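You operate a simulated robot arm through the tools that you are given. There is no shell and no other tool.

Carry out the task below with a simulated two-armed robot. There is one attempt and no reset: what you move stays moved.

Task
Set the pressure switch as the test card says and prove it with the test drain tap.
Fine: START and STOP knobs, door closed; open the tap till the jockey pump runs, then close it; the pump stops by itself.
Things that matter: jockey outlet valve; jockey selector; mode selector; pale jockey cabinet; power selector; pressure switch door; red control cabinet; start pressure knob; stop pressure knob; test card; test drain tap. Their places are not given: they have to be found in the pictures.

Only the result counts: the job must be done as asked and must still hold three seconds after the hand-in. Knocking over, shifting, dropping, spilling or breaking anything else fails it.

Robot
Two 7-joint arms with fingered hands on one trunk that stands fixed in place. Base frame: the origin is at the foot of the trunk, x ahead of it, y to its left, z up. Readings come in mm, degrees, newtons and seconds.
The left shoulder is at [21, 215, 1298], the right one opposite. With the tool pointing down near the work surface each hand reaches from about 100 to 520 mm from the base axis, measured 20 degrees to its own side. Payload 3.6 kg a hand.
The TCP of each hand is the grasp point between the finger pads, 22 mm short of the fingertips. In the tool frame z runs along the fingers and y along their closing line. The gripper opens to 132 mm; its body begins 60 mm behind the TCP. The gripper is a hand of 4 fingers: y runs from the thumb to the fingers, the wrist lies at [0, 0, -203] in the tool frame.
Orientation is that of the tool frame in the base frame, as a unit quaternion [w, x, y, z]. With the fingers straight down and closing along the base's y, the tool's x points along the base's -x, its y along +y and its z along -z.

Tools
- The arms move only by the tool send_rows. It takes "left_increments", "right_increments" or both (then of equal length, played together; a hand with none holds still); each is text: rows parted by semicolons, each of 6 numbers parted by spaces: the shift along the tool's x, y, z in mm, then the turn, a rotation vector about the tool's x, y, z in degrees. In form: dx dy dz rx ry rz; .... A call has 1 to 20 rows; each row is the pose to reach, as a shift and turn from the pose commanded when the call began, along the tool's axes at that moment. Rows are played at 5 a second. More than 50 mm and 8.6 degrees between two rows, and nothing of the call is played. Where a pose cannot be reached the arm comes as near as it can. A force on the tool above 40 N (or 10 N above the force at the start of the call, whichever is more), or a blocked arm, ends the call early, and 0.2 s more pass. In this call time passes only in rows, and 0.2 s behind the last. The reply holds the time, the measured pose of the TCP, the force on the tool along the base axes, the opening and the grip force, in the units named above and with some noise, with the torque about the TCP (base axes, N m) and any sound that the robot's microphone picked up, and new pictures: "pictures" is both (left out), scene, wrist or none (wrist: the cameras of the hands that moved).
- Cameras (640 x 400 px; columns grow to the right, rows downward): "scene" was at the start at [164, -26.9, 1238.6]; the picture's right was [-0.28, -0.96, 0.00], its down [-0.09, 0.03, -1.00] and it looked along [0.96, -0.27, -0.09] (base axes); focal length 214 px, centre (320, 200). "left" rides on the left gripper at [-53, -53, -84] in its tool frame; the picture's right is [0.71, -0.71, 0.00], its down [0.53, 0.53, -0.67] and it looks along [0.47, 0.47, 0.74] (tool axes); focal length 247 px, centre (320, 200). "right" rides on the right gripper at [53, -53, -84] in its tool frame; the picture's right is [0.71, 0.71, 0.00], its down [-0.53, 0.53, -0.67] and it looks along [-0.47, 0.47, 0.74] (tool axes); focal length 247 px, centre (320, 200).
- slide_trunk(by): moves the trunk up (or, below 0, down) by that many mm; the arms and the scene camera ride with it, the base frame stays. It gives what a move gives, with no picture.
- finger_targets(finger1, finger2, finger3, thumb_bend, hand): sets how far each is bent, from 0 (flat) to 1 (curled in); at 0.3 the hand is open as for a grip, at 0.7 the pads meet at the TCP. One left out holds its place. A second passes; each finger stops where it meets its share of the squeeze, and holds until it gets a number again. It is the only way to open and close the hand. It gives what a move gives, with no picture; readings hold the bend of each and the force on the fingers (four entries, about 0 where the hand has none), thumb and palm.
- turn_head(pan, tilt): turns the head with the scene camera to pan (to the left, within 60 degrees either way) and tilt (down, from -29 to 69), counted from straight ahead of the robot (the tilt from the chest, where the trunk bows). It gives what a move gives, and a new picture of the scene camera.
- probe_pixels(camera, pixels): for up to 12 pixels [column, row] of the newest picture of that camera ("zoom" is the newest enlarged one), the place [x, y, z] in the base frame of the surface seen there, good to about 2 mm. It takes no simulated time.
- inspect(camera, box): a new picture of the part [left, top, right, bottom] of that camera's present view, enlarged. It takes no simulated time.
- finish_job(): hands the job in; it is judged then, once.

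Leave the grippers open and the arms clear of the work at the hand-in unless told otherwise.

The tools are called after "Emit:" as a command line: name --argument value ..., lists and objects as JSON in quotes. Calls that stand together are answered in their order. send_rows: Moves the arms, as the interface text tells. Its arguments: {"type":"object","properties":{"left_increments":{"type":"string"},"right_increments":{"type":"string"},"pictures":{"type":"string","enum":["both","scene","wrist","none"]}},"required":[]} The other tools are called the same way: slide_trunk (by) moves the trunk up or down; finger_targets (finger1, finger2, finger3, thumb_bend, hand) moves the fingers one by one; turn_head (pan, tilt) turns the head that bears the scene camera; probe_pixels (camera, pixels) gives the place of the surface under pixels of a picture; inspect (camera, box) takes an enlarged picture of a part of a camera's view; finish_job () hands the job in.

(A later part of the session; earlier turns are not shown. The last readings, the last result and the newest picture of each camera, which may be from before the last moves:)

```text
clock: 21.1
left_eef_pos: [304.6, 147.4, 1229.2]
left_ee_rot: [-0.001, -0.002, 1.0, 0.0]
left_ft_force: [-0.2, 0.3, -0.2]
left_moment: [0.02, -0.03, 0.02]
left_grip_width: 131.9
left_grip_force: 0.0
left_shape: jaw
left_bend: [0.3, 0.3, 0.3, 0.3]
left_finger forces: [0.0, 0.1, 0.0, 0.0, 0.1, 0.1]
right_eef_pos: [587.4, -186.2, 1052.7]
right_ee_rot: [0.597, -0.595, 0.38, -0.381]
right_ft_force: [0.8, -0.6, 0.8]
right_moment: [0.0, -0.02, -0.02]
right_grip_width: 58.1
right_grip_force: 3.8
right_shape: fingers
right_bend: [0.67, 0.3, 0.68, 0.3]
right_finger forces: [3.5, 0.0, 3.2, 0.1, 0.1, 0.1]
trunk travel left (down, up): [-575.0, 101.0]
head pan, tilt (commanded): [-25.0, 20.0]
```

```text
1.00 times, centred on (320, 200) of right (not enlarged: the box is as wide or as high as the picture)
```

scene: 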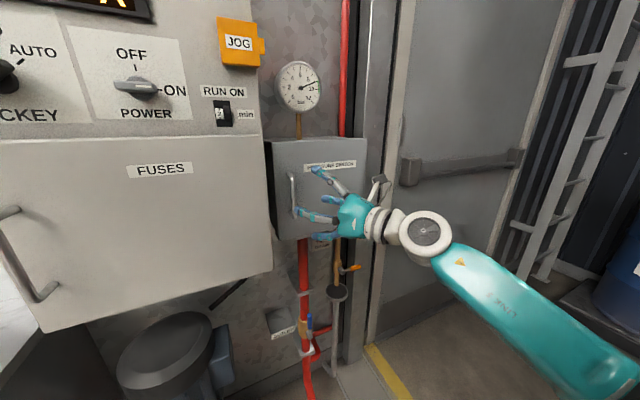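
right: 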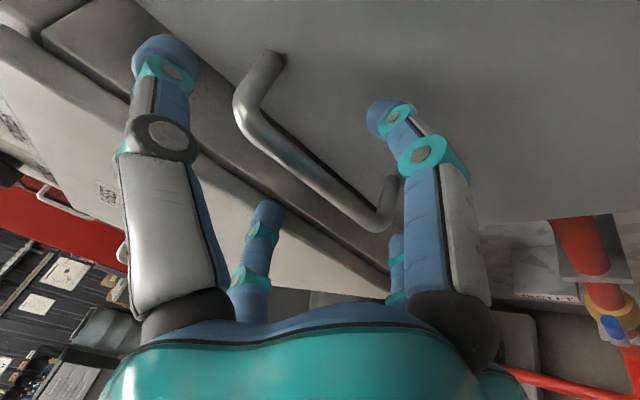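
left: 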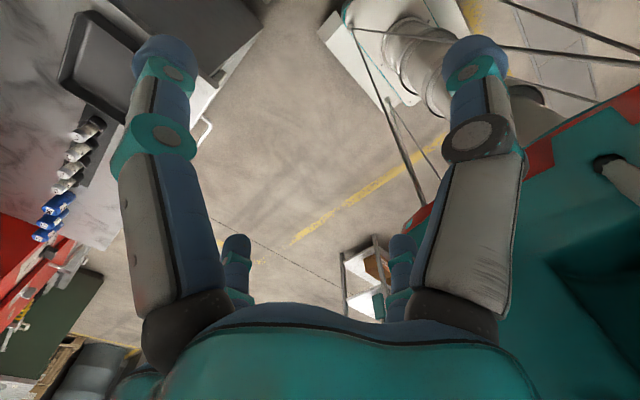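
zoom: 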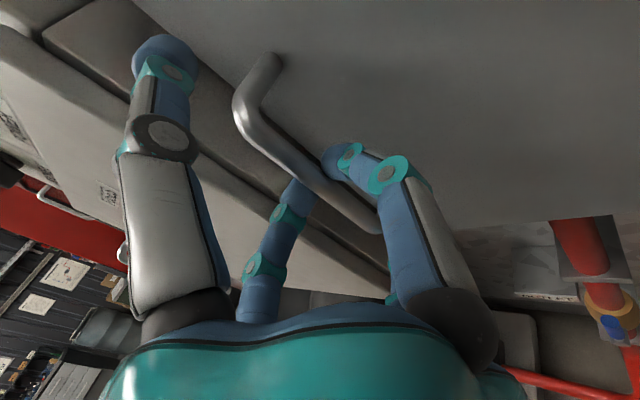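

The bar is pinched with about 3.5 N per finger. I squeeze a little more and pull along the door's arc, yawing with it.

Emit:
finger_targets --hand "right" --finger1 0.85 --finger3 0.85

Emit:
send_rows --right_increments "-1.5 0 -9.5 0 -2.5 0; -3 0 -19 0 -5 0; -4 0 -28.5 0 -7.5 0; -4.4 0 -38 0 -10 0; -4.1 0 -57 0 -15 0"

```text
clock: 22.1
left_eef_pos: [303.3, 146.6, 1229.1]
left_ee_rot: [-0.001, -0.002, 1.0, 0.0]
left_ft_force: [0.1, -0.5, 0.5]
left_moment: [0.03, -0.01, 0.02]
left_grip_width: 131.9
left_grip_force: 0.0
left_shape: jaw
left_bend: [0.3, 0.3, 0.3, 0.3]
left_finger forces: [0.1, 0.1, 0.0, 0.1, 0.1, 0.1]
right_eef_pos: [587.6, -185.0, 1050.9]
right_ee_rot: [0.597, -0.595, 0.379, -0.381]
right_ft_force: [0.8, 1.5, -0.3]
right_moment: [0.0, 0.02, 0.04]
right_grip_width: 58.2
right_grip_force: 8.6
right_shape: fingers
right_bend: [0.73, 0.3, 0.73, 0.3]
right_finger forces: [8.3, 0.0, 9.3, 0.0, 0.1, 0.0]
trunk travel left (down, up): [-575.0, 101.0]
head pan, tilt (commanded): [-25.0, 20.0]
```

```text
clock: 23.3
left_eef_pos: [304.1, 146.1, 1229.5]
left_ee_rot: [-0.001, -0.002, 1.0, 0.0]
left_ft_force: [-0.3, -0.8, -0.1]
left_moment: [0.01, 0.0, 0.0]
left_grip_width: 132.0
left_grip_force: 0.1
left_shape: jaw
left_bend: [0.3, 0.3, 0.3, 0.3]
left_finger forces: [0.0, 0.0, 0.0, 0.1, 0.0, 0.1]
right_eef_pos: [534.9, -206.3, 1051.8]
right_ee_rot: [0.643, -0.639, 0.298, -0.3]
right_ft_force: [-0.1, -0.7, 0.6]
right_moment: [0.0, -0.02, -0.01]
right_grip_width: 58.1
right_grip_force: 0.1
right_shape: fingers
right_bend: [0.74, 0.3, 0.75, 0.3]
right_finger forces: [0.0, 0.0, 0.1, 0.0, 0.0, 0.0]
trunk travel left (down, up): [-575.0, 101.0]
head pan, tilt (commanded): [-25.0, 20.0]
```

scene: 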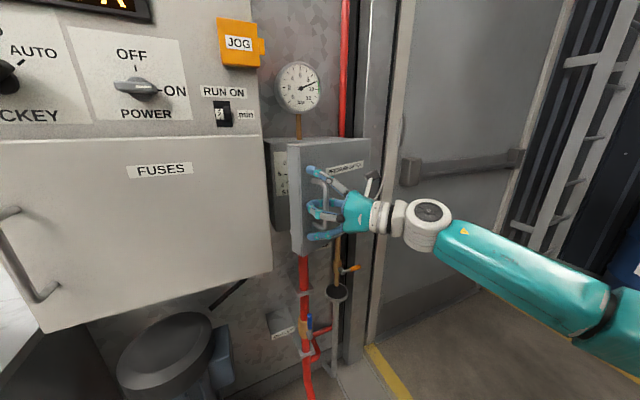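
right: 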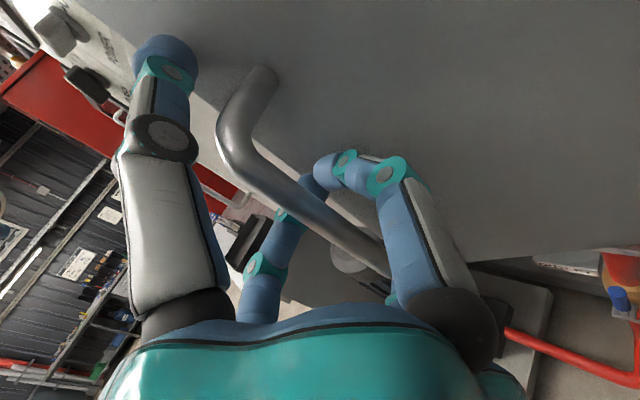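

The door is opening (about 15–20°) with the fingers hooked around the bar. I continue the arc to about 45°.

Emit:
send_rows --right_increments "-3 0 -19 0 -5 0; -4.5 0 -38 0 -10 0; -4.3 0 -57 0 -15 0; -2.4 0 -76 0 -20 0; 1.2 0 -95 0 -25 0; 6.4 0 -114 0 -30 0"

```text
clock: 24.7
left_eef_pos: [303.6, 146.3, 1227.4]
left_ee_rot: [-0.001, -0.002, 1.0, 0.0]
left_ft_force: [0.5, 0.2, -0.2]
left_moment: [-0.01, 0.01, 0.01]
left_grip_width: 131.9
left_grip_force: 0.0
left_shape: jaw
left_bend: [0.3, 0.3, 0.3, 0.3]
left_finger forces: [0.0, 0.1, 0.0, 0.0, 0.0, 0.0]
right_eef_pos: [450.9, -283.4, 1052.7]
right_ee_rot: [0.698, -0.695, 0.122, -0.124]
right_ft_force: [-0.4, -0.5, 1.2]
right_moment: [0.01, 0.04, 0.0]
right_grip_width: 57.9
right_grip_force: 0.0
right_shape: fingers
right_bend: [0.74, 0.3, 0.75, 0.3]
right_finger forces: [0.0, 0.1, 0.0, 0.0, 0.1, 0.1]
trunk travel left (down, up): [-575.0, 101.0]
head pan, tilt (commanded): [-25.0, 20.0]
```

scene: 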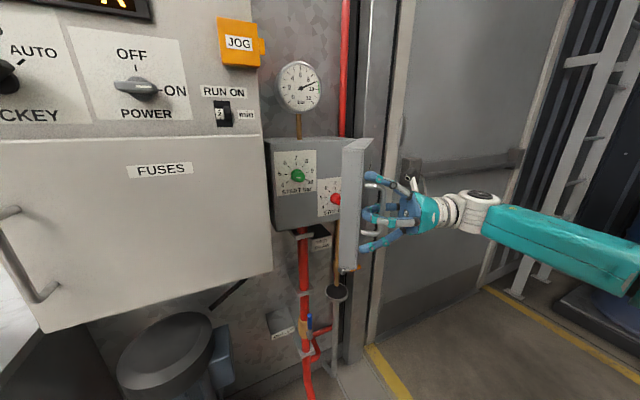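
right: 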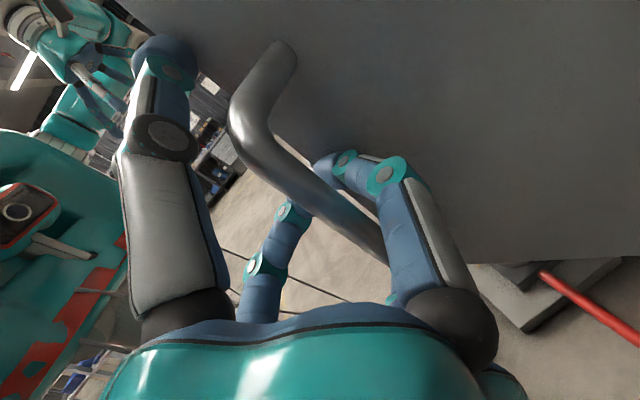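

The green START and red STOP knobs are now visible. I keep opening the door along its arc toward about 85°.

Emit:
send_rows --right_increments "-2.5 0 -19 0 -3 0; -4.6 0 -38 0 -6 0; -4 0 -57 0 -9 0; -2.4 0 -77 0 -12 0; 2 0 -96 0 -15 0; 6.4 0 -114 0 -18 0; 14 0 -132 0 -20 0; 21.5 0 -150 0 -22 0"

```text
clock: 26.5
left_eef_pos: [305.8, 147.2, 1229.2]
left_ee_rot: [-0.002, -0.001, 1.0, -0.001]
left_ft_force: [-0.7, -0.3, -0.1]
left_moment: [-0.02, -0.01, -0.01]
left_grip_width: 131.8
left_grip_force: 0.0
left_shape: jaw
left_bend: [0.3, 0.3, 0.3, 0.3]
left_finger forces: [0.1, 0.0, 0.0, 0.0, 0.0, 0.0]
right_eef_pos: [421.9, -431.7, 1050.9]
right_ee_rot: [0.707, -0.707, -0.014, 0.012]
right_ft_force: [2.6, 1.2, 0.1]
right_moment: [0.0, 0.05, 0.12]
right_grip_width: 58.1
right_grip_force: 2.4
right_shape: fingers
right_bend: [0.74, 0.3, 0.75, 0.3]
right_finger forces: [3.9, 0.8, 0.0, 0.0, 0.5, 0.0]
trunk travel left (down, up): [-575.0, 101.0]
head pan, tilt (commanded): [-25.0, 20.0]
```

scene: 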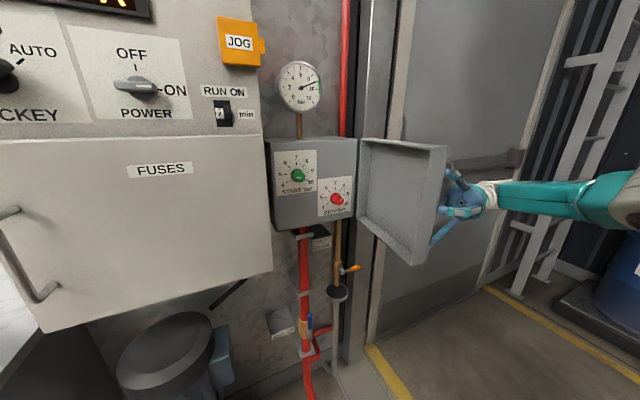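
right: 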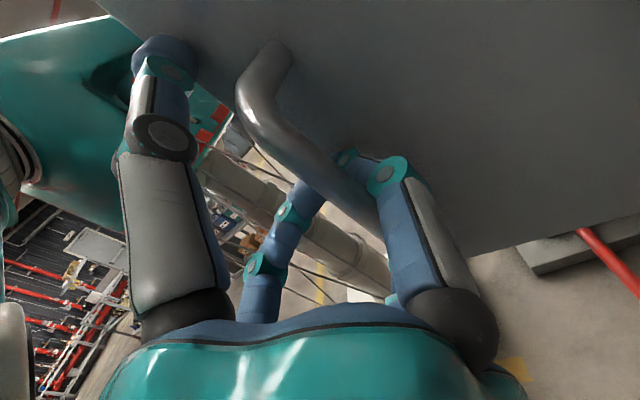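

The door stands about 85–90° open. I zoom in on the knob scales.

Emit:
inspect --camera "scene" --box '[265, 140, 365, 225]'

Emit:
inspect --camera "scene" --box '[272, 146, 320, 200]'

Emit:
inspect --camera "scene" --box '[312, 170, 360, 222]'

```text
4.71 times, centred on (315, 182) of scene
```

zoom: 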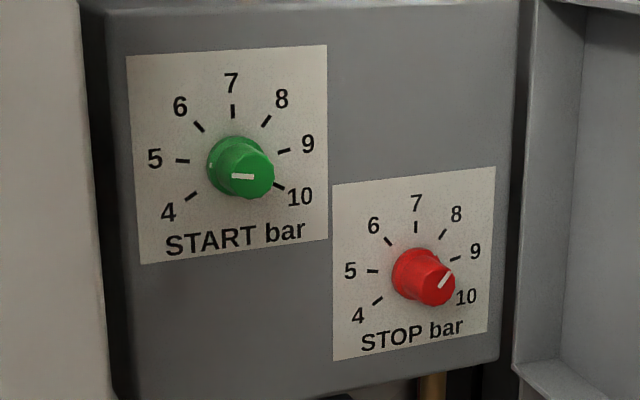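

```text
7.41 times, centred on (296, 173) of scene
```

zoom: 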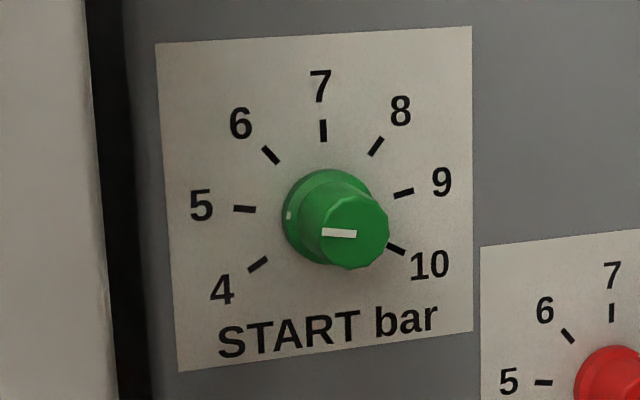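

```text
7.69 times, centred on (336, 196) of scene
```

zoom: 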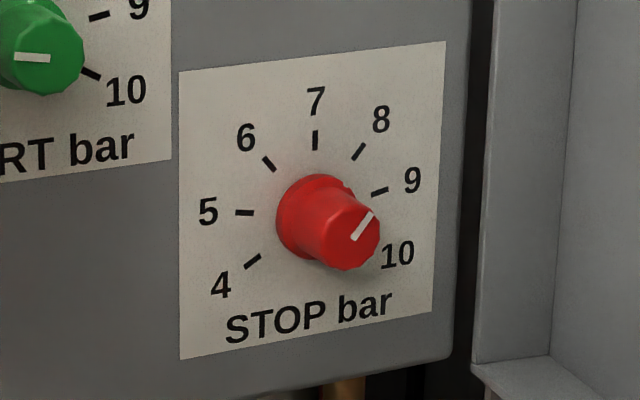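

START pointer is at about 5 (white line points left), STOP at about 8.3 (line points up-right). They need to go to 7 (straight up) and 10 (lower right). I probe the knob positions.

Emit:
probe_pixels --camera "zoom" --pixels '[[355, 238], [372, 214], [325, 240], [352, 268], [374, 245], [315, 140], [245, 213], [253, 261], [380, 191], [290, 240], [360, 152], [320, 180]]'

Emit:
inspect --camera "scene" --box '[272, 146, 320, 200]'

Emit:
probe_pixels --camera "zoom" --pixels '[[355, 234], [325, 232], [384, 235], [350, 195], [350, 264], [323, 130], [245, 210], [258, 263], [403, 193], [396, 248], [290, 213], [376, 146]]'

```text
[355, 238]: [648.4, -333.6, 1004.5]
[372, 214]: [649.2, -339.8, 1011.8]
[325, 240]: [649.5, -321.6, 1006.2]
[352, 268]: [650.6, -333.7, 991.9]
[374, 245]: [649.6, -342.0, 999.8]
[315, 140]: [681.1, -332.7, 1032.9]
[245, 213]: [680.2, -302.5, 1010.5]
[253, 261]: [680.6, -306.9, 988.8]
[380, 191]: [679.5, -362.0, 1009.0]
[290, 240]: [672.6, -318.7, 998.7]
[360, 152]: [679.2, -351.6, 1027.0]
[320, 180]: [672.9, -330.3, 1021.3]
```

```text
7.41 times, centred on (296, 173) of scene
```

zoom: 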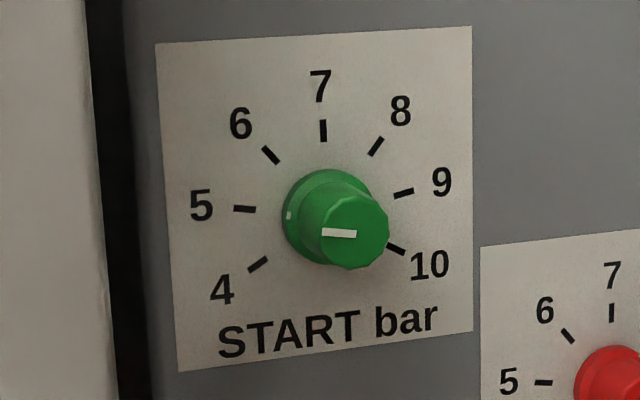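

```text
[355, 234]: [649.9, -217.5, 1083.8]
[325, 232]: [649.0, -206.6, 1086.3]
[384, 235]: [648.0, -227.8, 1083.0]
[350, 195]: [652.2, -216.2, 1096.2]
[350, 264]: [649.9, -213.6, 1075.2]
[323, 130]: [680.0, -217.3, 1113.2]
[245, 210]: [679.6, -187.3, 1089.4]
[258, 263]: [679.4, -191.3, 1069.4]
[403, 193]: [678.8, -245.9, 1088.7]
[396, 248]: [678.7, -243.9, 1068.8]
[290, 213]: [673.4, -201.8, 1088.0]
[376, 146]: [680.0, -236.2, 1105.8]
```

Knob axes: START at y≈-217, z≈1084; STOP at y≈-332, z≈1004; faces at x≈649, 40° per bar, so both need about +80° clockwise. The door would crowd the STOP knob, so I pull it further open first.

Emit:
send_rows --right_increments "4 0 -18 0 1 0; 9 0 -37 0 2 0; 16 0 -55 0 4 0; 24 0 -72 0 6 0; 32 0 -86 0 8 0; 40 0 -98 0 10 0"

```text
clock: 27.8
left_eef_pos: [306.9, 147.8, 1228.2]
left_ee_rot: [-0.002, -0.002, 1.0, 0.0]
left_ft_force: [-0.6, -0.4, -0.8]
left_moment: [-0.01, -0.07, 0.01]
left_grip_width: 132.0
left_grip_force: 0.0
left_shape: jaw
left_bend: [0.3, 0.3, 0.3, 0.3]
left_finger forces: [0.0, 0.0, 0.1, 0.0, 0.1, 0.0]
right_eef_pos: [425.2, -471.4, 1059.6]
right_ee_rot: [-0.705, 0.709, -0.019, 0.014]
right_ft_force: [31.3, 11.8, -22.1]
right_moment: [0.21, 0.68, 0.98]
right_grip_width: 59.9
right_grip_force: 23.3
right_shape: fingers
right_bend: [0.75, 0.3, 0.78, 0.3]
right_finger forces: [45.5, 0.0, 0.0, 0.0, 0.3, 0.0]
right hand out of reach, approached as far as the arm can: row 1, 2, 3, 4, 5, 6
trunk travel left (down, up): [-575.0, 101.0]
head pan, tilt (commanded): [-25.0, 20.0]
stopped in row 6 (right hand): the force on the tool passed its limit at 46 N (the readings are from after the stop); the commanded pose is now the measured one
```

scene: 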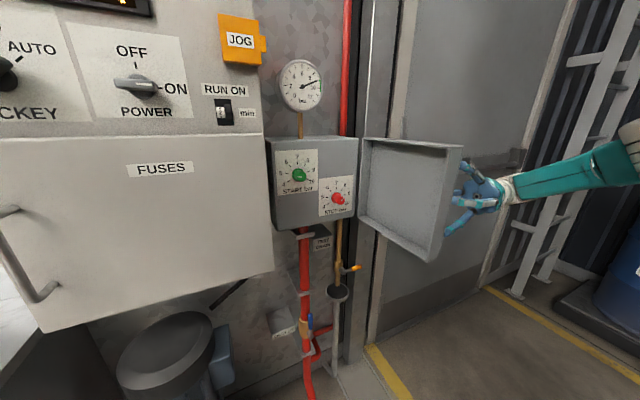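
right: 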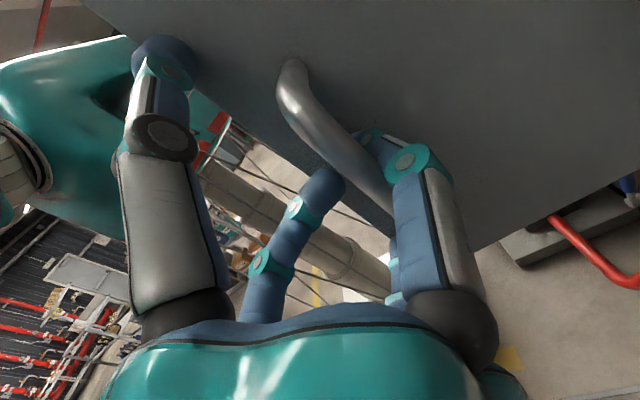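

Out of reach and force rose, so I stop pulling and release the handle.

Emit:
finger_targets --hand "right" --finger1 0.4 --finger3 0.4

Emit:
inspect --camera "right" --box '[0, 0, 640, 400]'

Emit:
inspect --camera "scene" --box '[260, 120, 540, 280]'

Emit:
probe_pixels --camera "scene" --pixels '[[463, 150], [430, 260], [362, 145], [360, 215], [410, 190], [445, 200], [372, 180], [395, 140]]'

```text
clock: 28.8
left_eef_pos: [304.2, 145.6, 1229.2]
left_ee_rot: [-0.002, -0.001, 1.0, 0.0]
left_ft_force: [-0.9, 0.4, -0.6]
left_moment: [0.0, 0.01, 0.04]
left_grip_width: 131.9
left_grip_force: 0.1
left_shape: jaw
left_bend: [0.3, 0.3, 0.3, 0.3]
left_finger forces: [0.1, 0.0, 0.1, 0.0, 0.0, 0.0]
right_eef_pos: [418.7, -477.0, 1064.1]
right_ee_rot: [-0.707, 0.707, -0.016, 0.017]
right_ft_force: [0.3, 0.3, 1.0]
right_moment: [0.02, 0.0, -0.02]
right_grip_width: 76.9
right_grip_force: 0.0
right_shape: fingers
right_bend: [0.4, 0.3, 0.4, 0.3]
right_finger forces: [0.1, 0.0, 0.1, 0.0, 0.0, 0.0]
trunk travel left (down, up): [-575.0, 101.0]
head pan, tilt (commanded): [-25.0, 20.0]
```

```text
1.00 times, centred on (320, 200) of right (not enlarged: the box is as wide or as high as the picture)
```

zoom: 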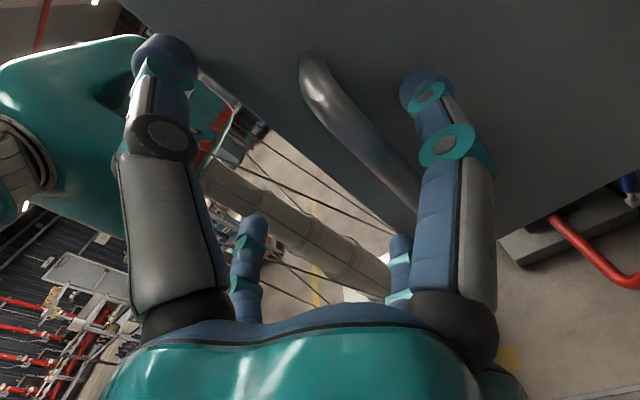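

```text
2.29 times, centred on (400, 200) of scene
```

zoom: 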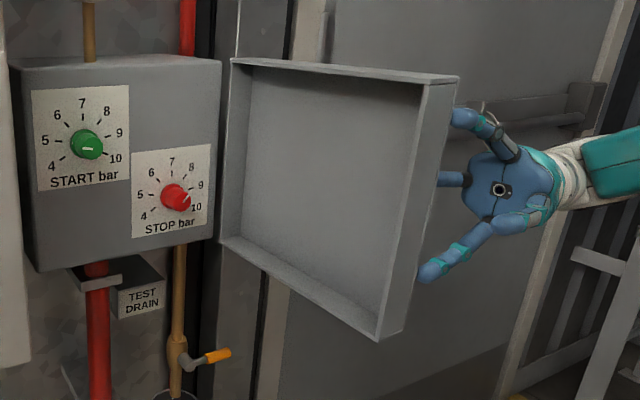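

```text
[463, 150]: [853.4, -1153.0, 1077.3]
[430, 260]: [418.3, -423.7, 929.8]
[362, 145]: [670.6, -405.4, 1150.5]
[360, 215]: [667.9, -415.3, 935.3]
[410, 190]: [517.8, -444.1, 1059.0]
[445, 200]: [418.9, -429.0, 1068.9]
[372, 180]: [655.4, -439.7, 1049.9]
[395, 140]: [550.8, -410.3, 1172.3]
```

The door is now about 95° open with its rim at y≈-405 to -426. I probe the handle bar relative to the fingers before backing out.

Emit:
probe_pixels --camera "right" --pixels '[[318, 75], [345, 120], [375, 160], [400, 190], [425, 100], [250, 230], [165, 60], [520, 100]]'

```text
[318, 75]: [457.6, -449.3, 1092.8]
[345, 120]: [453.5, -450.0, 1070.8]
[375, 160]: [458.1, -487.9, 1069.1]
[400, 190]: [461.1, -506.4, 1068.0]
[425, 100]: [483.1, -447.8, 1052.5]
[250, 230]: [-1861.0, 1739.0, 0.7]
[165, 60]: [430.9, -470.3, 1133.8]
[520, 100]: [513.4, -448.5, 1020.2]
```

I take a fresh enlarged picture of the right camera and probe the bar there.

Emit:
inspect --camera "right" --box '[120, 20, 520, 270]'

Emit:
probe_pixels --camera "zoom" --pixels '[[330, 110], [370, 170], [420, 240], [460, 290], [500, 120], [520, 180], [210, 340], [450, 380], [70, 60], [600, 150]]'

```text
1.60 times, centred on (320, 145) of right
```

zoom: 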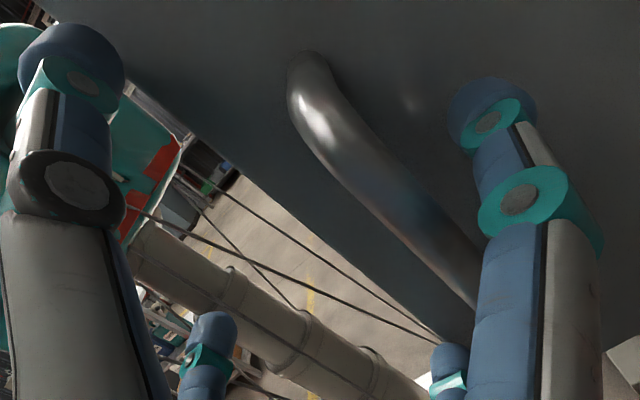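

```text
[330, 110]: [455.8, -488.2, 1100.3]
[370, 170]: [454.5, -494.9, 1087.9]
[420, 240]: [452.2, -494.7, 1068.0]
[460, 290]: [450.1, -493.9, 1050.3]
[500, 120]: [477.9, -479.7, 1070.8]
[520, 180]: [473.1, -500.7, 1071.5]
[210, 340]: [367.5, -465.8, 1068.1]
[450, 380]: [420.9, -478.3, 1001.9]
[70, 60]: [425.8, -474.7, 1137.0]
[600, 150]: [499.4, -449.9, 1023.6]
```

The bar (x≈453, y≈-490) lies between finger1 and the hand's mid-plane, so the hand can rise straight up without touching it. I open finger1 a bit and raise 215 mm.

Emit:
finger_targets --hand "right" --finger1 0.25 --finger3 0.4

Emit:
send_rows --right_increments "0 -10 0 0 0 0; 0 -25 0 0 0 0; 0 -50 0 0 0 0; 0 -75 0 0 0 0; 0 -100 0 0 0 0; 0 -125 0 0 0 0; 0 -150 0 0 0 0; 0 -175 0 0 0 0; 0 -200 0 0 0 0; 0 -220 0 0 0 0"

```text
clock: 29.8
left_eef_pos: [304.2, 145.8, 1229.2]
left_ee_rot: [-0.001, -0.001, 1.0, -0.001]
left_ft_force: [0.0, -0.2, -0.6]
left_moment: [0.02, 0.0, 0.04]
left_grip_width: 131.9
left_grip_force: 0.2
left_shape: jaw
left_bend: [0.3, 0.3, 0.3, 0.3]
left_finger forces: [0.0, 0.1, 0.0, 0.0, 0.0, 0.1]
right_eef_pos: [418.0, -474.5, 1064.2]
right_ee_rot: [-0.706, 0.708, -0.017, 0.017]
right_ft_force: [0.1, 0.0, -0.1]
right_moment: [-0.01, 0.02, 0.01]
right_grip_width: 91.4
right_grip_force: 0.0
right_shape: fingers
right_bend: [0.25, 0.3, 0.4, 0.3]
right_finger forces: [0.0, 0.0, 0.0, 0.1, 0.1, 0.1]
trunk travel left (down, up): [-575.0, 101.0]
head pan, tilt (commanded): [-25.0, 20.0]
```

```text
clock: 32.0
left_eef_pos: [303.4, 147.5, 1230.7]
left_ee_rot: [0.001, -0.001, 1.0, 0.0]
left_ft_force: [-0.9, 0.9, -0.2]
left_moment: [-0.02, 0.04, 0.02]
left_grip_width: 132.1
left_grip_force: 0.0
left_shape: jaw
left_bend: [0.3, 0.3, 0.3, 0.3]
left_finger forces: [0.1, 0.0, 0.0, 0.1, 0.0, 0.0]
right_eef_pos: [418.5, -472.8, 1284.4]
right_ee_rot: [-0.706, 0.708, -0.016, 0.016]
right_ft_force: [-0.1, 1.0, -0.1]
right_moment: [-0.01, 0.01, -0.02]
right_grip_width: 91.2
right_grip_force: 0.0
right_shape: fingers
right_bend: [0.25, 0.3, 0.4, 0.3]
right_finger forces: [0.1, 0.0, 0.0, 0.1, 0.0, 0.0]
trunk travel left (down, up): [-575.0, 101.0]
head pan, tilt (commanded): [-25.0, 20.0]
```

scene: 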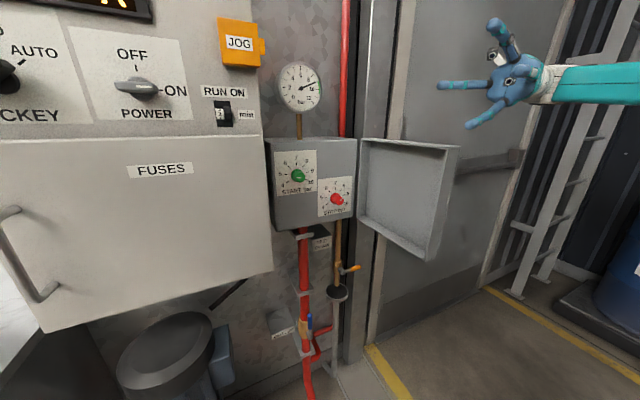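
right: 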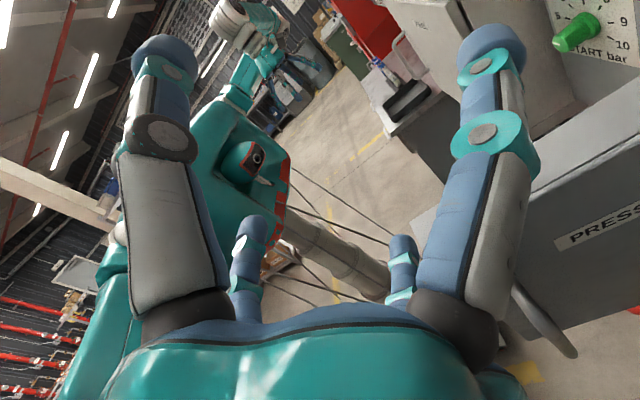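

Clear above the door. I now swing the hand back to yaw≈20° and over the door to (520,-300,1284).

Emit:
send_rows --right_increments "10 0 20 0 8 0; 20 0 40 0 16 0; 31 0 60 0 24 0; 41 0 80 0 32.5 0; 52 0 100 0 41 0; 62 0 120 0 49 0; 73 0 140 0 57 0; 84 0 160 0 65 0; 94 0 178 0 73 0"

```text
clock: 34.0
left_eef_pos: [304.4, 147.3, 1229.8]
left_ee_rot: [-0.001, -0.001, 1.0, 0.0]
left_ft_force: [-0.2, 0.0, -0.1]
left_moment: [-0.01, 0.06, -0.01]
left_grip_width: 131.7
left_grip_force: 0.1
left_shape: jaw
left_bend: [0.3, 0.3, 0.3, 0.3]
left_finger forces: [0.0, 0.0, 0.0, 0.0, 0.0, 0.0]
right_eef_pos: [521.7, -300.9, 1281.3]
right_ee_rot: [-0.556, 0.559, -0.435, 0.435]
right_ft_force: [-0.5, -0.7, -0.5]
right_moment: [0.02, -0.02, -0.02]
right_grip_width: 91.5
right_grip_force: 0.0
right_shape: fingers
right_bend: [0.25, 0.3, 0.4, 0.3]
right_finger forces: [0.0, 0.0, 0.1, 0.1, 0.0, 0.0]
trunk travel left (down, up): [-575.0, 101.0]
head pan, tilt (commanded): [-25.0, 20.0]
```

scene: 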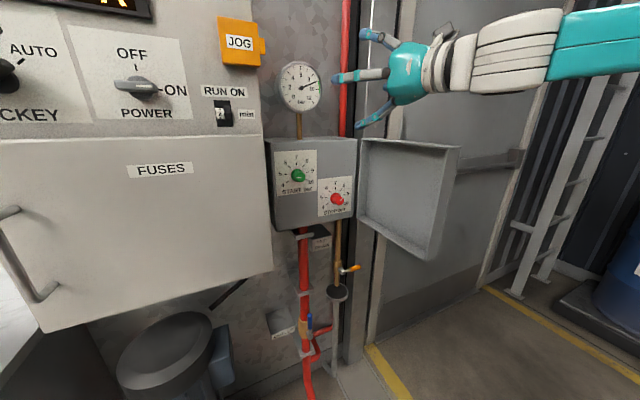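
right: 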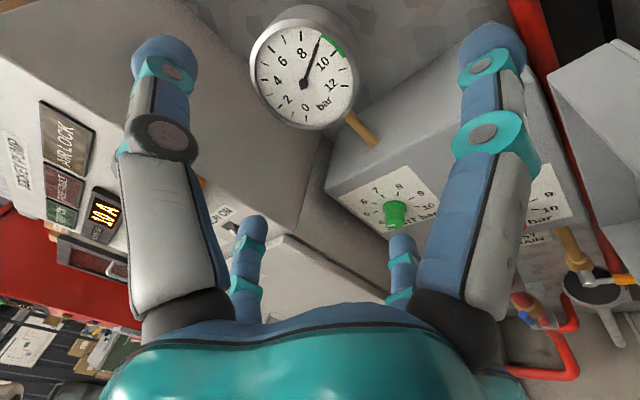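

The arm now has its elbow out to the right, a better posture. I set all four fingers to 0.5 and go to a pre-grasp in front of the START knob (590,-217,1084), straight ahead.

Emit:
finger_targets --hand "right" --finger1 0.5 --finger2 0.5 --finger3 0.5 --thumb_bend 0.5

Emit:
send_rows --right_increments "-8 25 5 0 1.7 0; -16 50 10 0 3.5 0; -24 75 20 0 5.2 0; -32 100 30 0 7 0; -40 125 42 0 8.7 0; -49 150 56 0 10.5 0; -57 174 70 0 12.2 0; -65 197 86 0 14 0"

```text
clock: 35.0
left_eef_pos: [302.1, 146.3, 1230.8]
left_ee_rot: [-0.001, -0.001, 1.0, 0.0]
left_ft_force: [0.1, 0.6, 0.4]
left_moment: [-0.02, 0.01, 0.01]
left_grip_width: 132.0
left_grip_force: 0.1
left_shape: jaw
left_bend: [0.3, 0.3, 0.3, 0.3]
left_finger forces: [0.0, 0.0, 0.0, 0.0, 0.1, 0.0]
right_eef_pos: [520.7, -301.0, 1282.4]
right_ee_rot: [-0.557, 0.56, -0.434, 0.434]
right_ft_force: [0.1, 0.0, 0.1]
right_moment: [-0.02, -0.01, 0.0]
right_grip_width: 41.0
right_grip_force: 0.1
right_shape: fingers
right_bend: [0.5, 0.5, 0.5, 0.5]
right_finger forces: [0.1, 0.0, 0.0, 0.0, 0.1, 0.0]
trunk travel left (down, up): [-575.0, 101.0]
head pan, tilt (commanded): [-25.0, 20.0]
```

```text
clock: 36.8
left_eef_pos: [304.2, 145.8, 1229.9]
left_ee_rot: [-0.001, -0.002, 1.0, -0.001]
left_ft_force: [0.3, 0.6, -0.1]
left_moment: [-0.01, 0.02, -0.02]
left_grip_width: 131.8
left_grip_force: 0.1
left_shape: jaw
left_bend: [0.3, 0.3, 0.3, 0.3]
left_finger forces: [0.1, 0.0, 0.0, 0.1, 0.1, 0.0]
right_eef_pos: [588.1, -216.5, 1086.1]
right_ee_rot: [-0.5, 0.502, -0.498, 0.499]
right_ft_force: [-0.2, 0.2, 0.3]
right_moment: [0.01, 0.02, 0.0]
right_grip_width: 41.0
right_grip_force: 0.1
right_shape: fingers
right_bend: [0.5, 0.5, 0.5, 0.5]
right_finger forces: [0.0, 0.0, 0.1, 0.0, 0.0, 0.0]
trunk travel left (down, up): [-575.0, 101.0]
head pan, tilt (commanded): [-25.0, 20.0]
```

scene: 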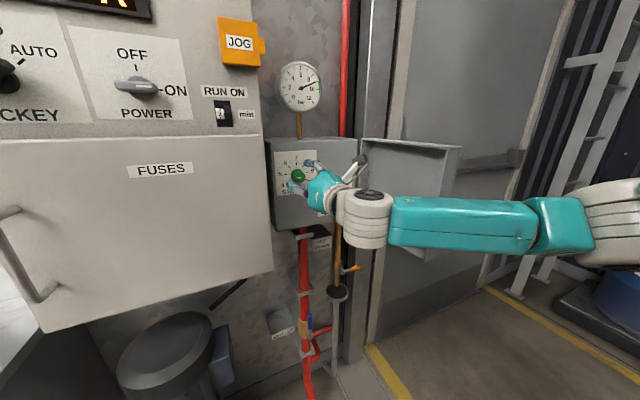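
right: 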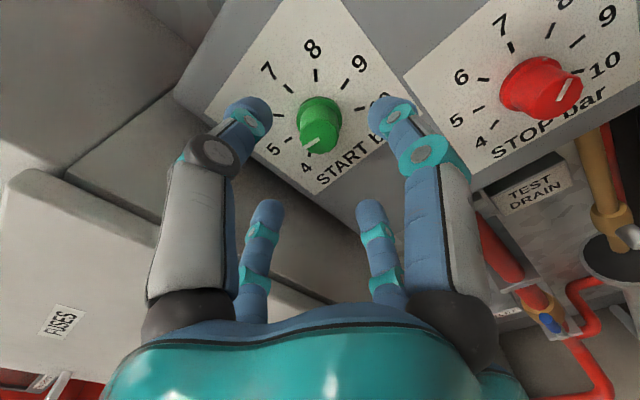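

Precisely in front of the START knob with a good view. I zoom on both knobs from this camera.

Emit:
inspect --camera "right" --box '[240, 20, 400, 180]'

Emit:
probe_pixels --camera "right" --pixels '[[319, 130], [306, 149], [330, 133], [567, 90], [560, 100], [545, 98]]'

Emit:
inspect --camera "right" --box '[420, 0, 640, 170]'

```text
2.50 times, centred on (320, 100) of right
```

zoom: 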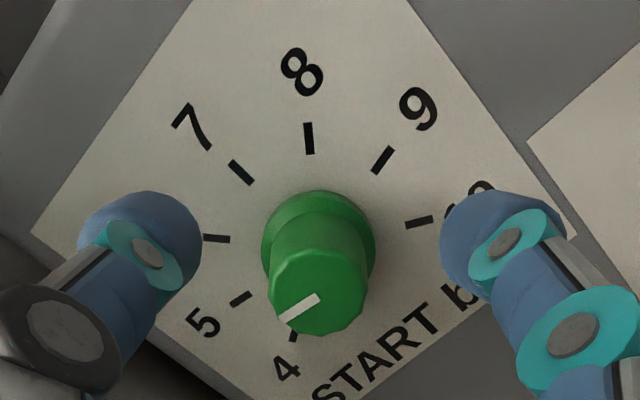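

```text
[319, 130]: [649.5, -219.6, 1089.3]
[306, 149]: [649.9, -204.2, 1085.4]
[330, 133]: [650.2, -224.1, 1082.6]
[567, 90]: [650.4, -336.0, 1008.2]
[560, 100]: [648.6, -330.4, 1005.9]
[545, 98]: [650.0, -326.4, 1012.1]
```

```text
2.35 times, centred on (530, 85) of right
```

zoom: 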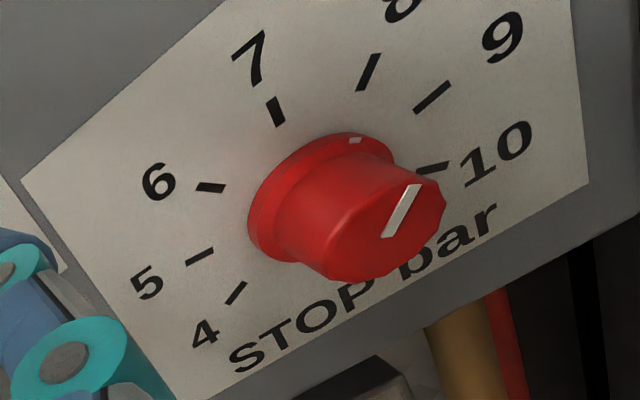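

START is at ~5, STOP at ~8. I roll the hand -50° about its axis so there is room to turn +80° afterwards, and open the fingers slightly.

Emit:
finger_targets --hand "right" --finger1 0.45 --finger2 0.45 --finger3 0.45 --thumb_bend 0.45

Emit:
send_rows --right_increments "0 0 0 0 0 -8.3; 0 0 0 0 0 -16.6; 0 0 0 0 0 -25; 0 0 0 0 0 -33.3; 0 0 0 0 0 -41.6; 0 0 0 0 0 -50"

```text
clock: 37.8
left_eef_pos: [304.3, 146.4, 1229.4]
left_ee_rot: [-0.001, -0.002, 1.0, 0.0]
left_ft_force: [-0.1, 0.4, -0.5]
left_moment: [0.03, -0.02, 0.0]
left_grip_width: 131.7
left_grip_force: 0.1
left_shape: jaw
left_bend: [0.3, 0.3, 0.3, 0.3]
left_finger forces: [0.0, 0.0, 0.0, 0.1, 0.0, 0.0]
right_eef_pos: [588.1, -218.1, 1087.2]
right_ee_rot: [-0.501, 0.502, -0.499, 0.498]
right_ft_force: [-0.5, 0.9, -0.4]
right_moment: [-0.01, -0.01, -0.01]
right_grip_width: 52.1
right_grip_force: 0.0
right_shape: fingers
right_bend: [0.45, 0.45, 0.45, 0.45]
right_finger forces: [0.0, 0.0, 0.1, 0.0, 0.0, 0.0]
trunk travel left (down, up): [-575.0, 101.0]
head pan, tilt (commanded): [-25.0, 20.0]
```

```text
clock: 39.2
left_eef_pos: [302.7, 145.3, 1229.6]
left_ee_rot: [-0.001, -0.001, 1.0, 0.0]
left_ft_force: [0.6, -0.5, 0.5]
left_moment: [0.04, -0.01, -0.02]
left_grip_width: 131.9
left_grip_force: 0.0
left_shape: jaw
left_bend: [0.3, 0.3, 0.3, 0.3]
left_finger forces: [0.0, 0.0, 0.0, 0.0, 0.1, 0.0]
right_eef_pos: [588.5, -218.7, 1086.3]
right_ee_rot: [-0.242, 0.665, -0.239, 0.664]
right_ft_force: [-0.5, -0.1, -0.8]
right_moment: [0.01, 0.01, 0.0]
right_grip_width: 52.4
right_grip_force: 0.0
right_shape: fingers
right_bend: [0.45, 0.45, 0.45, 0.45]
right_finger forces: [0.0, 0.1, 0.0, 0.0, 0.0, 0.0]
trunk travel left (down, up): [-575.0, 101.0]
head pan, tilt (commanded): [-25.0, 20.0]
```

scene: 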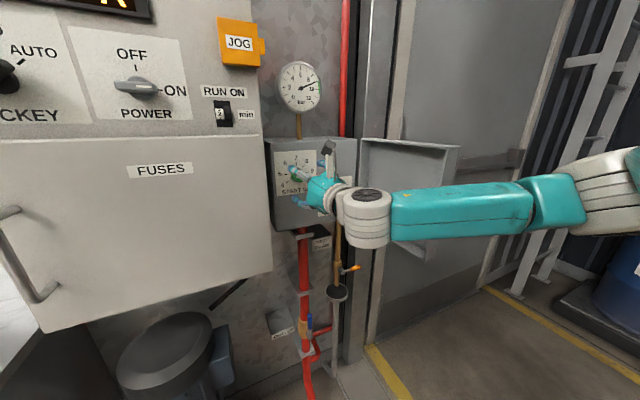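
right: 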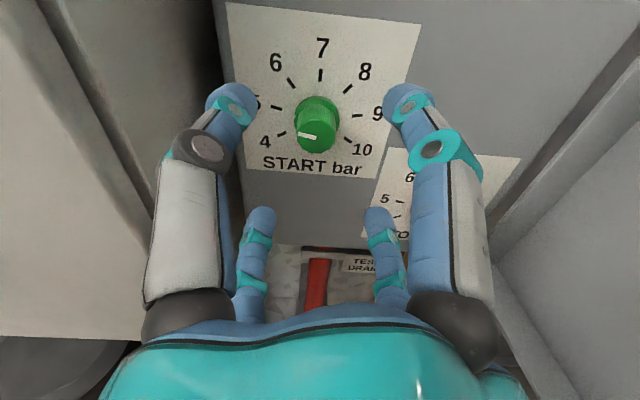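

I zoom to refine the knob centre relative to the TCP before moving in.

Emit:
inspect --camera "right" --box '[255, 70, 385, 170]'

Emit:
probe_pixels --camera "zoom" --pixels '[[304, 300], [215, 295], [390, 300], [300, 250], [300, 350], [322, 25], [105, 165], [510, 205], [305, 190], [240, 180], [375, 190], [235, 285]]'

```text
4.00 times, centred on (320, 120) of right
```

zoom: 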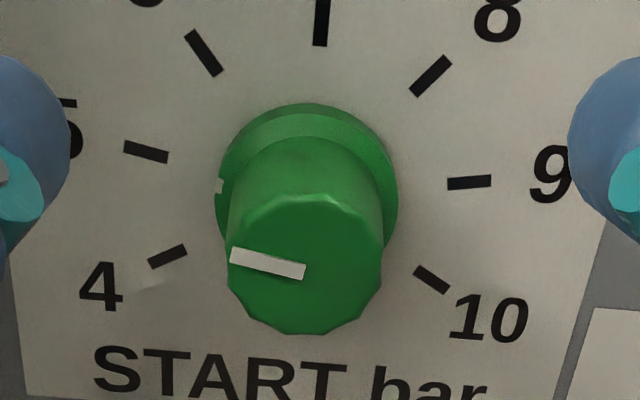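

```text
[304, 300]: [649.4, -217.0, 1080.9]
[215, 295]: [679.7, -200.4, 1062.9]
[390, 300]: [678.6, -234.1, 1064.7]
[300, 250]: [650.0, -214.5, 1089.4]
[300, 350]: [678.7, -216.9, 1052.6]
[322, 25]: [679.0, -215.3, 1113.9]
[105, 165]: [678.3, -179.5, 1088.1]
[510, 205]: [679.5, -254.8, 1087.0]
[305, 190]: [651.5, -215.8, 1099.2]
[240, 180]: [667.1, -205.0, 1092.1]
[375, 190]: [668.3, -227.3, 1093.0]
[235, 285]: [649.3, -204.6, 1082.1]
```

Pointer exactly on 5; knob centre (-217, 1085), radius ~13. I advance 57 mm so the fingertips overlap the knob without touching the panel.

Emit:
send_rows --right_increments "-1 0 20 0 0 0; -1 0 38 0 0 0; -1 0 50 0 0 0; -1 0 57 0 0 0" --pictures "wrist"

```text
clock: 40.2
left_eef_pos: [303.3, 146.4, 1230.0]
left_ee_rot: [-0.002, -0.002, 1.0, 0.0]
left_ft_force: [0.0, -0.1, 0.1]
left_moment: [0.0, -0.03, -0.01]
left_grip_width: 132.1
left_grip_force: 0.1
left_shape: jaw
left_bend: [0.3, 0.3, 0.3, 0.3]
left_finger forces: [0.0, 0.0, 0.0, 0.0, 0.0, 0.0]
right_eef_pos: [645.6, -217.1, 1085.1]
right_ee_rot: [-0.243, 0.665, -0.239, 0.664]
right_ft_force: [-0.4, 0.7, -0.4]
right_moment: [0.02, 0.03, 0.01]
right_grip_width: 52.3
right_grip_force: 0.1
right_shape: fingers
right_bend: [0.45, 0.45, 0.45, 0.45]
right_finger forces: [0.0, 0.0, 0.1, 0.1, 0.0, 0.0]
trunk travel left (down, up): [-575.0, 101.0]
head pan, tilt (commanded): [-25.0, 20.0]
```

right: 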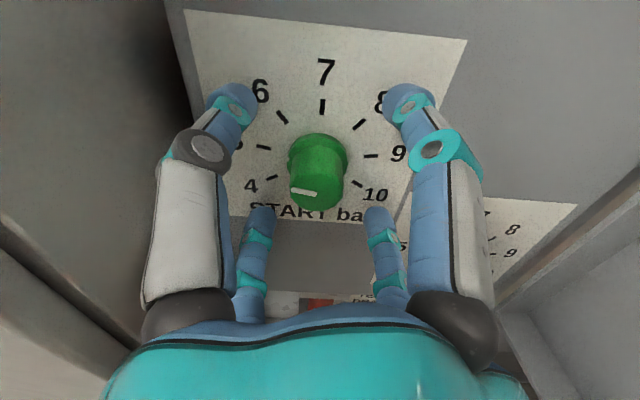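

The knob sits in the middle of the four fingers. I close them around it.

Emit:
finger_targets --hand "right" --finger1 0.7 --finger2 0.7 --finger3 0.7 --thumb_bend 0.7

Emit:
inspect --camera "right" --box '[200, 60, 450, 260]'

```text
clock: 41.2
left_eef_pos: [302.7, 146.4, 1229.7]
left_ee_rot: [-0.001, -0.002, 1.0, 0.0]
left_ft_force: [1.6, -0.2, 0.2]
left_moment: [-0.02, 0.0, 0.01]
left_grip_width: 131.9
left_grip_force: 0.0
left_shape: jaw
left_bend: [0.3, 0.3, 0.3, 0.3]
left_finger forces: [0.0, 0.0, 0.0, 0.1, 0.0, 0.0]
right_eef_pos: [644.5, -217.2, 1085.4]
right_ee_rot: [-0.243, 0.665, -0.24, 0.664]
right_ft_force: [1.0, 0.9, 0.9]
right_moment: [0.02, -0.01, -0.03]
right_grip_width: 10.5
right_grip_force: 12.1
right_shape: fingers
right_bend: [0.63, 0.63, 0.62, 0.63]
right_finger forces: [4.9, 5.2, 5.9, 0.0, 8.6, 0.0]
trunk travel left (down, up): [-575.0, 101.0]
head pan, tilt (commanded): [-25.0, 20.0]
```

```text
2.00 times, centred on (325, 160) of right
```

zoom: 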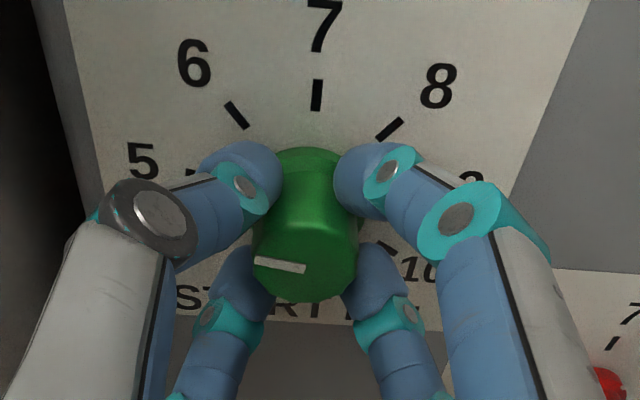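

All four fingers hold the knob. I turn +80° about the hand axis (clockwise).

Emit:
send_rows --right_increments "0 0 0 0 0 8; 0 0 0 0 0 16; 0 0 0 0 0 24; 0 0 0 0 0 32; 0 0 0 0 0 40; 0 0 0 0 0 48; 0 0 0 0 0 56; 0 0 0 0 0 64; 0 0 0 0 0 72; 0 0 0 0 0 80" --pictures "wrist"

Emit:
inspect --camera "right" --box '[200, 60, 450, 260]'

```text
clock: 43.4
left_eef_pos: [302.8, 146.5, 1229.6]
left_ee_rot: [-0.001, -0.001, 1.0, -0.001]
left_ft_force: [0.2, -0.2, -0.3]
left_moment: [-0.01, 0.0, -0.01]
left_grip_width: 131.8
left_grip_force: 0.1
left_shape: jaw
left_bend: [0.3, 0.3, 0.3, 0.3]
left_finger forces: [0.0, 0.0, 0.0, 0.0, 0.1, 0.0]
right_eef_pos: [646.5, -217.0, 1084.2]
right_ee_rot: [0.614, -0.356, 0.611, -0.351]
right_ft_force: [0.3, 1.5, -2.3]
right_moment: [-0.04, 0.1, 0.06]
right_grip_width: 9.8
right_grip_force: 12.1
right_shape: fingers
right_bend: [0.63, 0.63, 0.62, 0.64]
right_finger forces: [4.7, 6.7, 5.9, 0.0, 7.3, 0.0]
trunk travel left (down, up): [-575.0, 101.0]
head pan, tilt (commanded): [-25.0, 20.0]
```

right: 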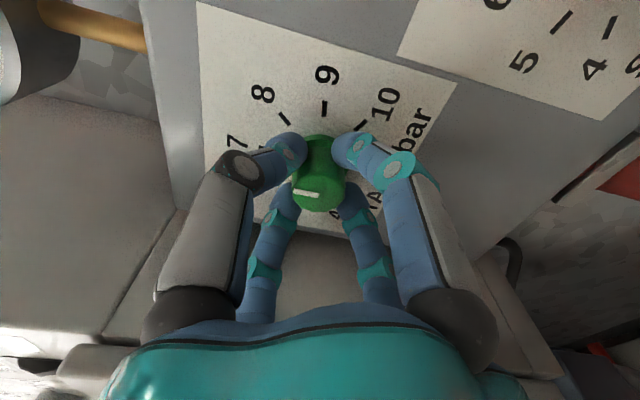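

```text
2.00 times, centred on (325, 160) of right
```

zoom: 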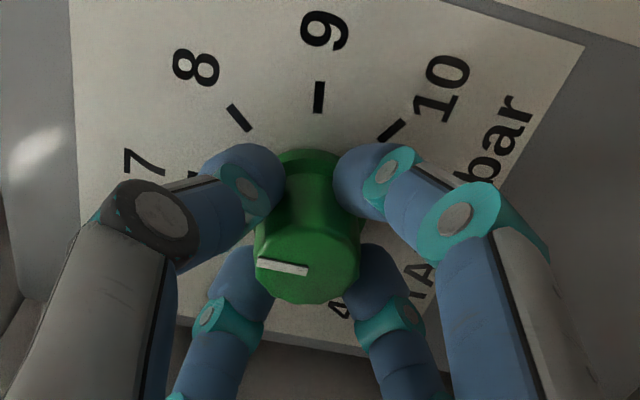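

The pointer moved with the hand and now lines up with 7. I open the fingers and back off to verify.

Emit:
finger_targets --hand "right" --finger1 0.45 --finger2 0.45 --finger3 0.45 --thumb_bend 0.45

Emit:
send_rows --right_increments "0 0 -15 0 0 -4; 0 0 -35 0 0 -12; 0 0 -57 0 0 -20; 0 0 -57 0 0 -28; 0 0 -57 0 0 -36; 0 0 -57 0 0 -44; 0 0 -57 0 0 -52; 0 0 -57 0 0 -60; 0 0 -57 0 0 -68; 0 0 -57 0 0 -75; 0 0 -57 0 0 -80" --pictures "wrist"

Emit:
inspect --camera "right" --box '[255, 50, 385, 170]'

```text
clock: 44.4
left_eef_pos: [304.4, 147.3, 1229.5]
left_ee_rot: [-0.001, -0.002, 1.0, 0.0]
left_ft_force: [0.2, 0.2, 0.3]
left_moment: [-0.01, -0.01, 0.02]
left_grip_width: 131.7
left_grip_force: 0.1
left_shape: jaw
left_bend: [0.3, 0.3, 0.3, 0.3]
left_finger forces: [0.0, 0.0, 0.1, 0.0, 0.0, 0.0]
right_eef_pos: [645.1, -217.1, 1086.0]
right_ee_rot: [0.613, -0.356, 0.611, -0.353]
right_ft_force: [-0.6, -0.1, -0.4]
right_moment: [0.0, 0.01, -0.01]
right_grip_width: 52.4
right_grip_force: 0.1
right_shape: fingers
right_bend: [0.45, 0.45, 0.45, 0.45]
right_finger forces: [0.1, 0.0, 0.0, 0.0, 0.0, 0.1]
trunk travel left (down, up): [-575.0, 101.0]
head pan, tilt (commanded): [-25.0, 20.0]
```

```text
clock: 46.8
left_eef_pos: [303.6, 146.3, 1230.3]
left_ee_rot: [-0.001, -0.001, 1.0, -0.001]
left_ft_force: [-0.2, -0.1, 0.1]
left_moment: [0.03, 0.0, 0.0]
left_grip_width: 131.9
left_grip_force: 0.0
left_shape: jaw
left_bend: [0.3, 0.3, 0.3, 0.3]
left_finger forces: [0.1, 0.0, 0.0, 0.0, 0.0, 0.1]
right_eef_pos: [587.6, -216.8, 1085.0]
right_ee_rot: [-0.243, 0.665, -0.239, 0.664]
right_ft_force: [0.5, 0.1, -0.4]
right_moment: [-0.02, 0.0, -0.02]
right_grip_width: 52.2
right_grip_force: 0.0
right_shape: fingers
right_bend: [0.45, 0.45, 0.45, 0.45]
right_finger forces: [0.0, 0.0, 0.0, 0.1, 0.1, 0.0]
trunk travel left (down, up): [-575.0, 101.0]
head pan, tilt (commanded): [-25.0, 20.0]
```

right: 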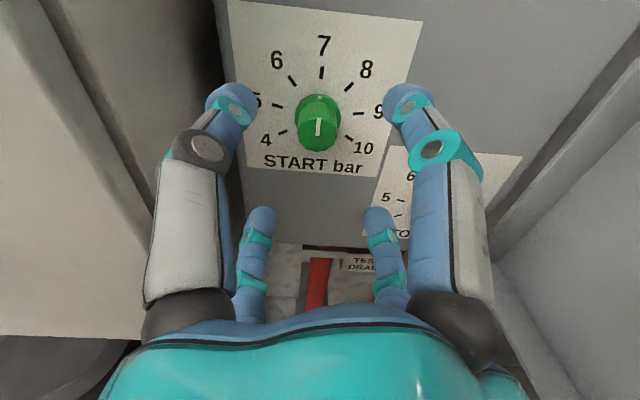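

```text
3.33 times, centred on (320, 110) of right
```

zoom: 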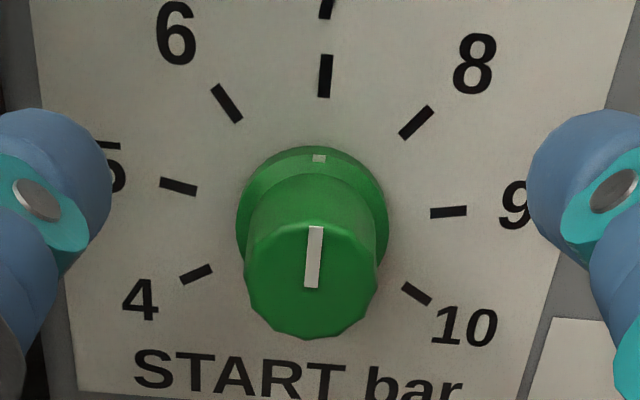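

START reads 7. Next I move to the STOP knob (y -332.5, z 1004.5), and roll a further -36° so the camera doesn't swing into the door during the turn.

Emit:
send_rows --right_increments "3 35 0 0 0 -6; 6 70 0 0 0 -12; 9 105 0 0 0 -18; 12.6 140 0 0 0 -24; 12.6 140 0 0 0 -30; 12.6 140 0 0 0 -36"

Emit:
inspect --camera "right" --box '[255, 50, 385, 170]'

```text
clock: 48.2
left_eef_pos: [303.4, 145.6, 1229.4]
left_ee_rot: [-0.001, -0.002, 1.0, 0.0]
left_ft_force: [0.7, -0.3, -0.6]
left_moment: [0.01, -0.03, 0.01]
left_grip_width: 131.7
left_grip_force: 0.0
left_shape: jaw
left_bend: [0.3, 0.3, 0.3, 0.3]
left_finger forces: [0.0, 0.0, 0.0, 0.0, 0.0, 0.0]
right_eef_pos: [588.7, -333.1, 1004.6]
right_ee_rot: [-0.026, 0.707, -0.021, 0.707]
right_ft_force: [-0.1, 0.7, -0.1]
right_moment: [0.01, 0.03, 0.0]
right_grip_width: 52.5
right_grip_force: 0.1
right_shape: fingers
right_bend: [0.45, 0.45, 0.45, 0.45]
right_finger forces: [0.1, 0.1, 0.1, 0.0, 0.0, 0.0]
trunk travel left (down, up): [-575.0, 101.0]
head pan, tilt (commanded): [-25.0, 20.0]
```

scene: 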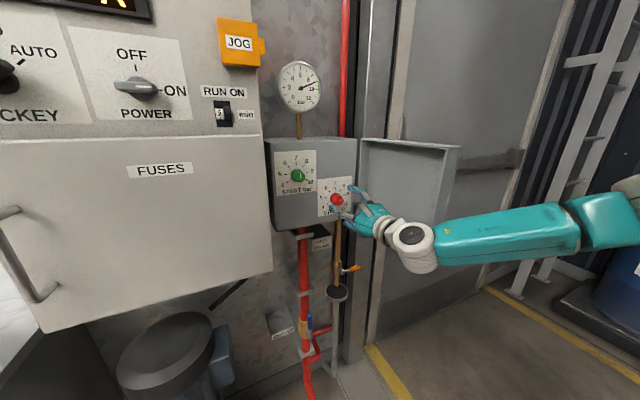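
right: 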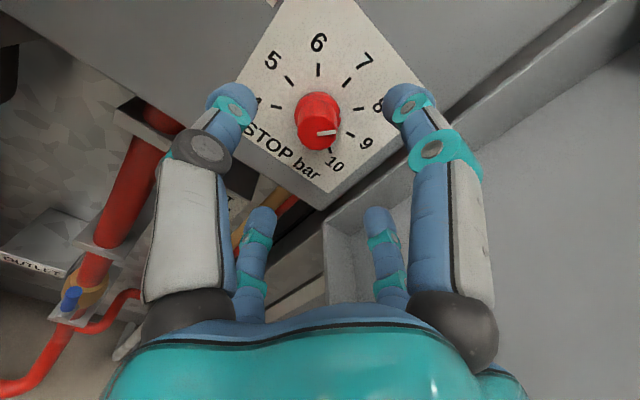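

```text
3.33 times, centred on (320, 110) of right
```

zoom: 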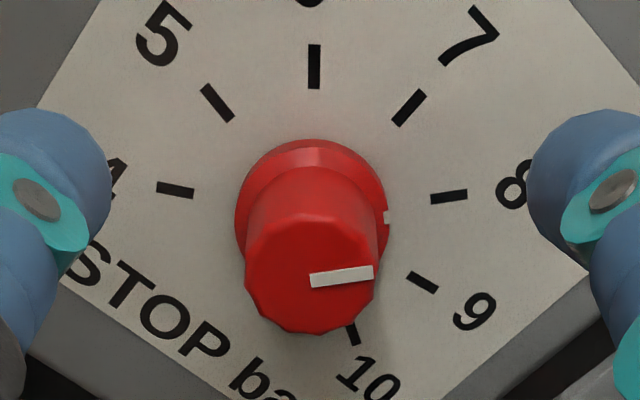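

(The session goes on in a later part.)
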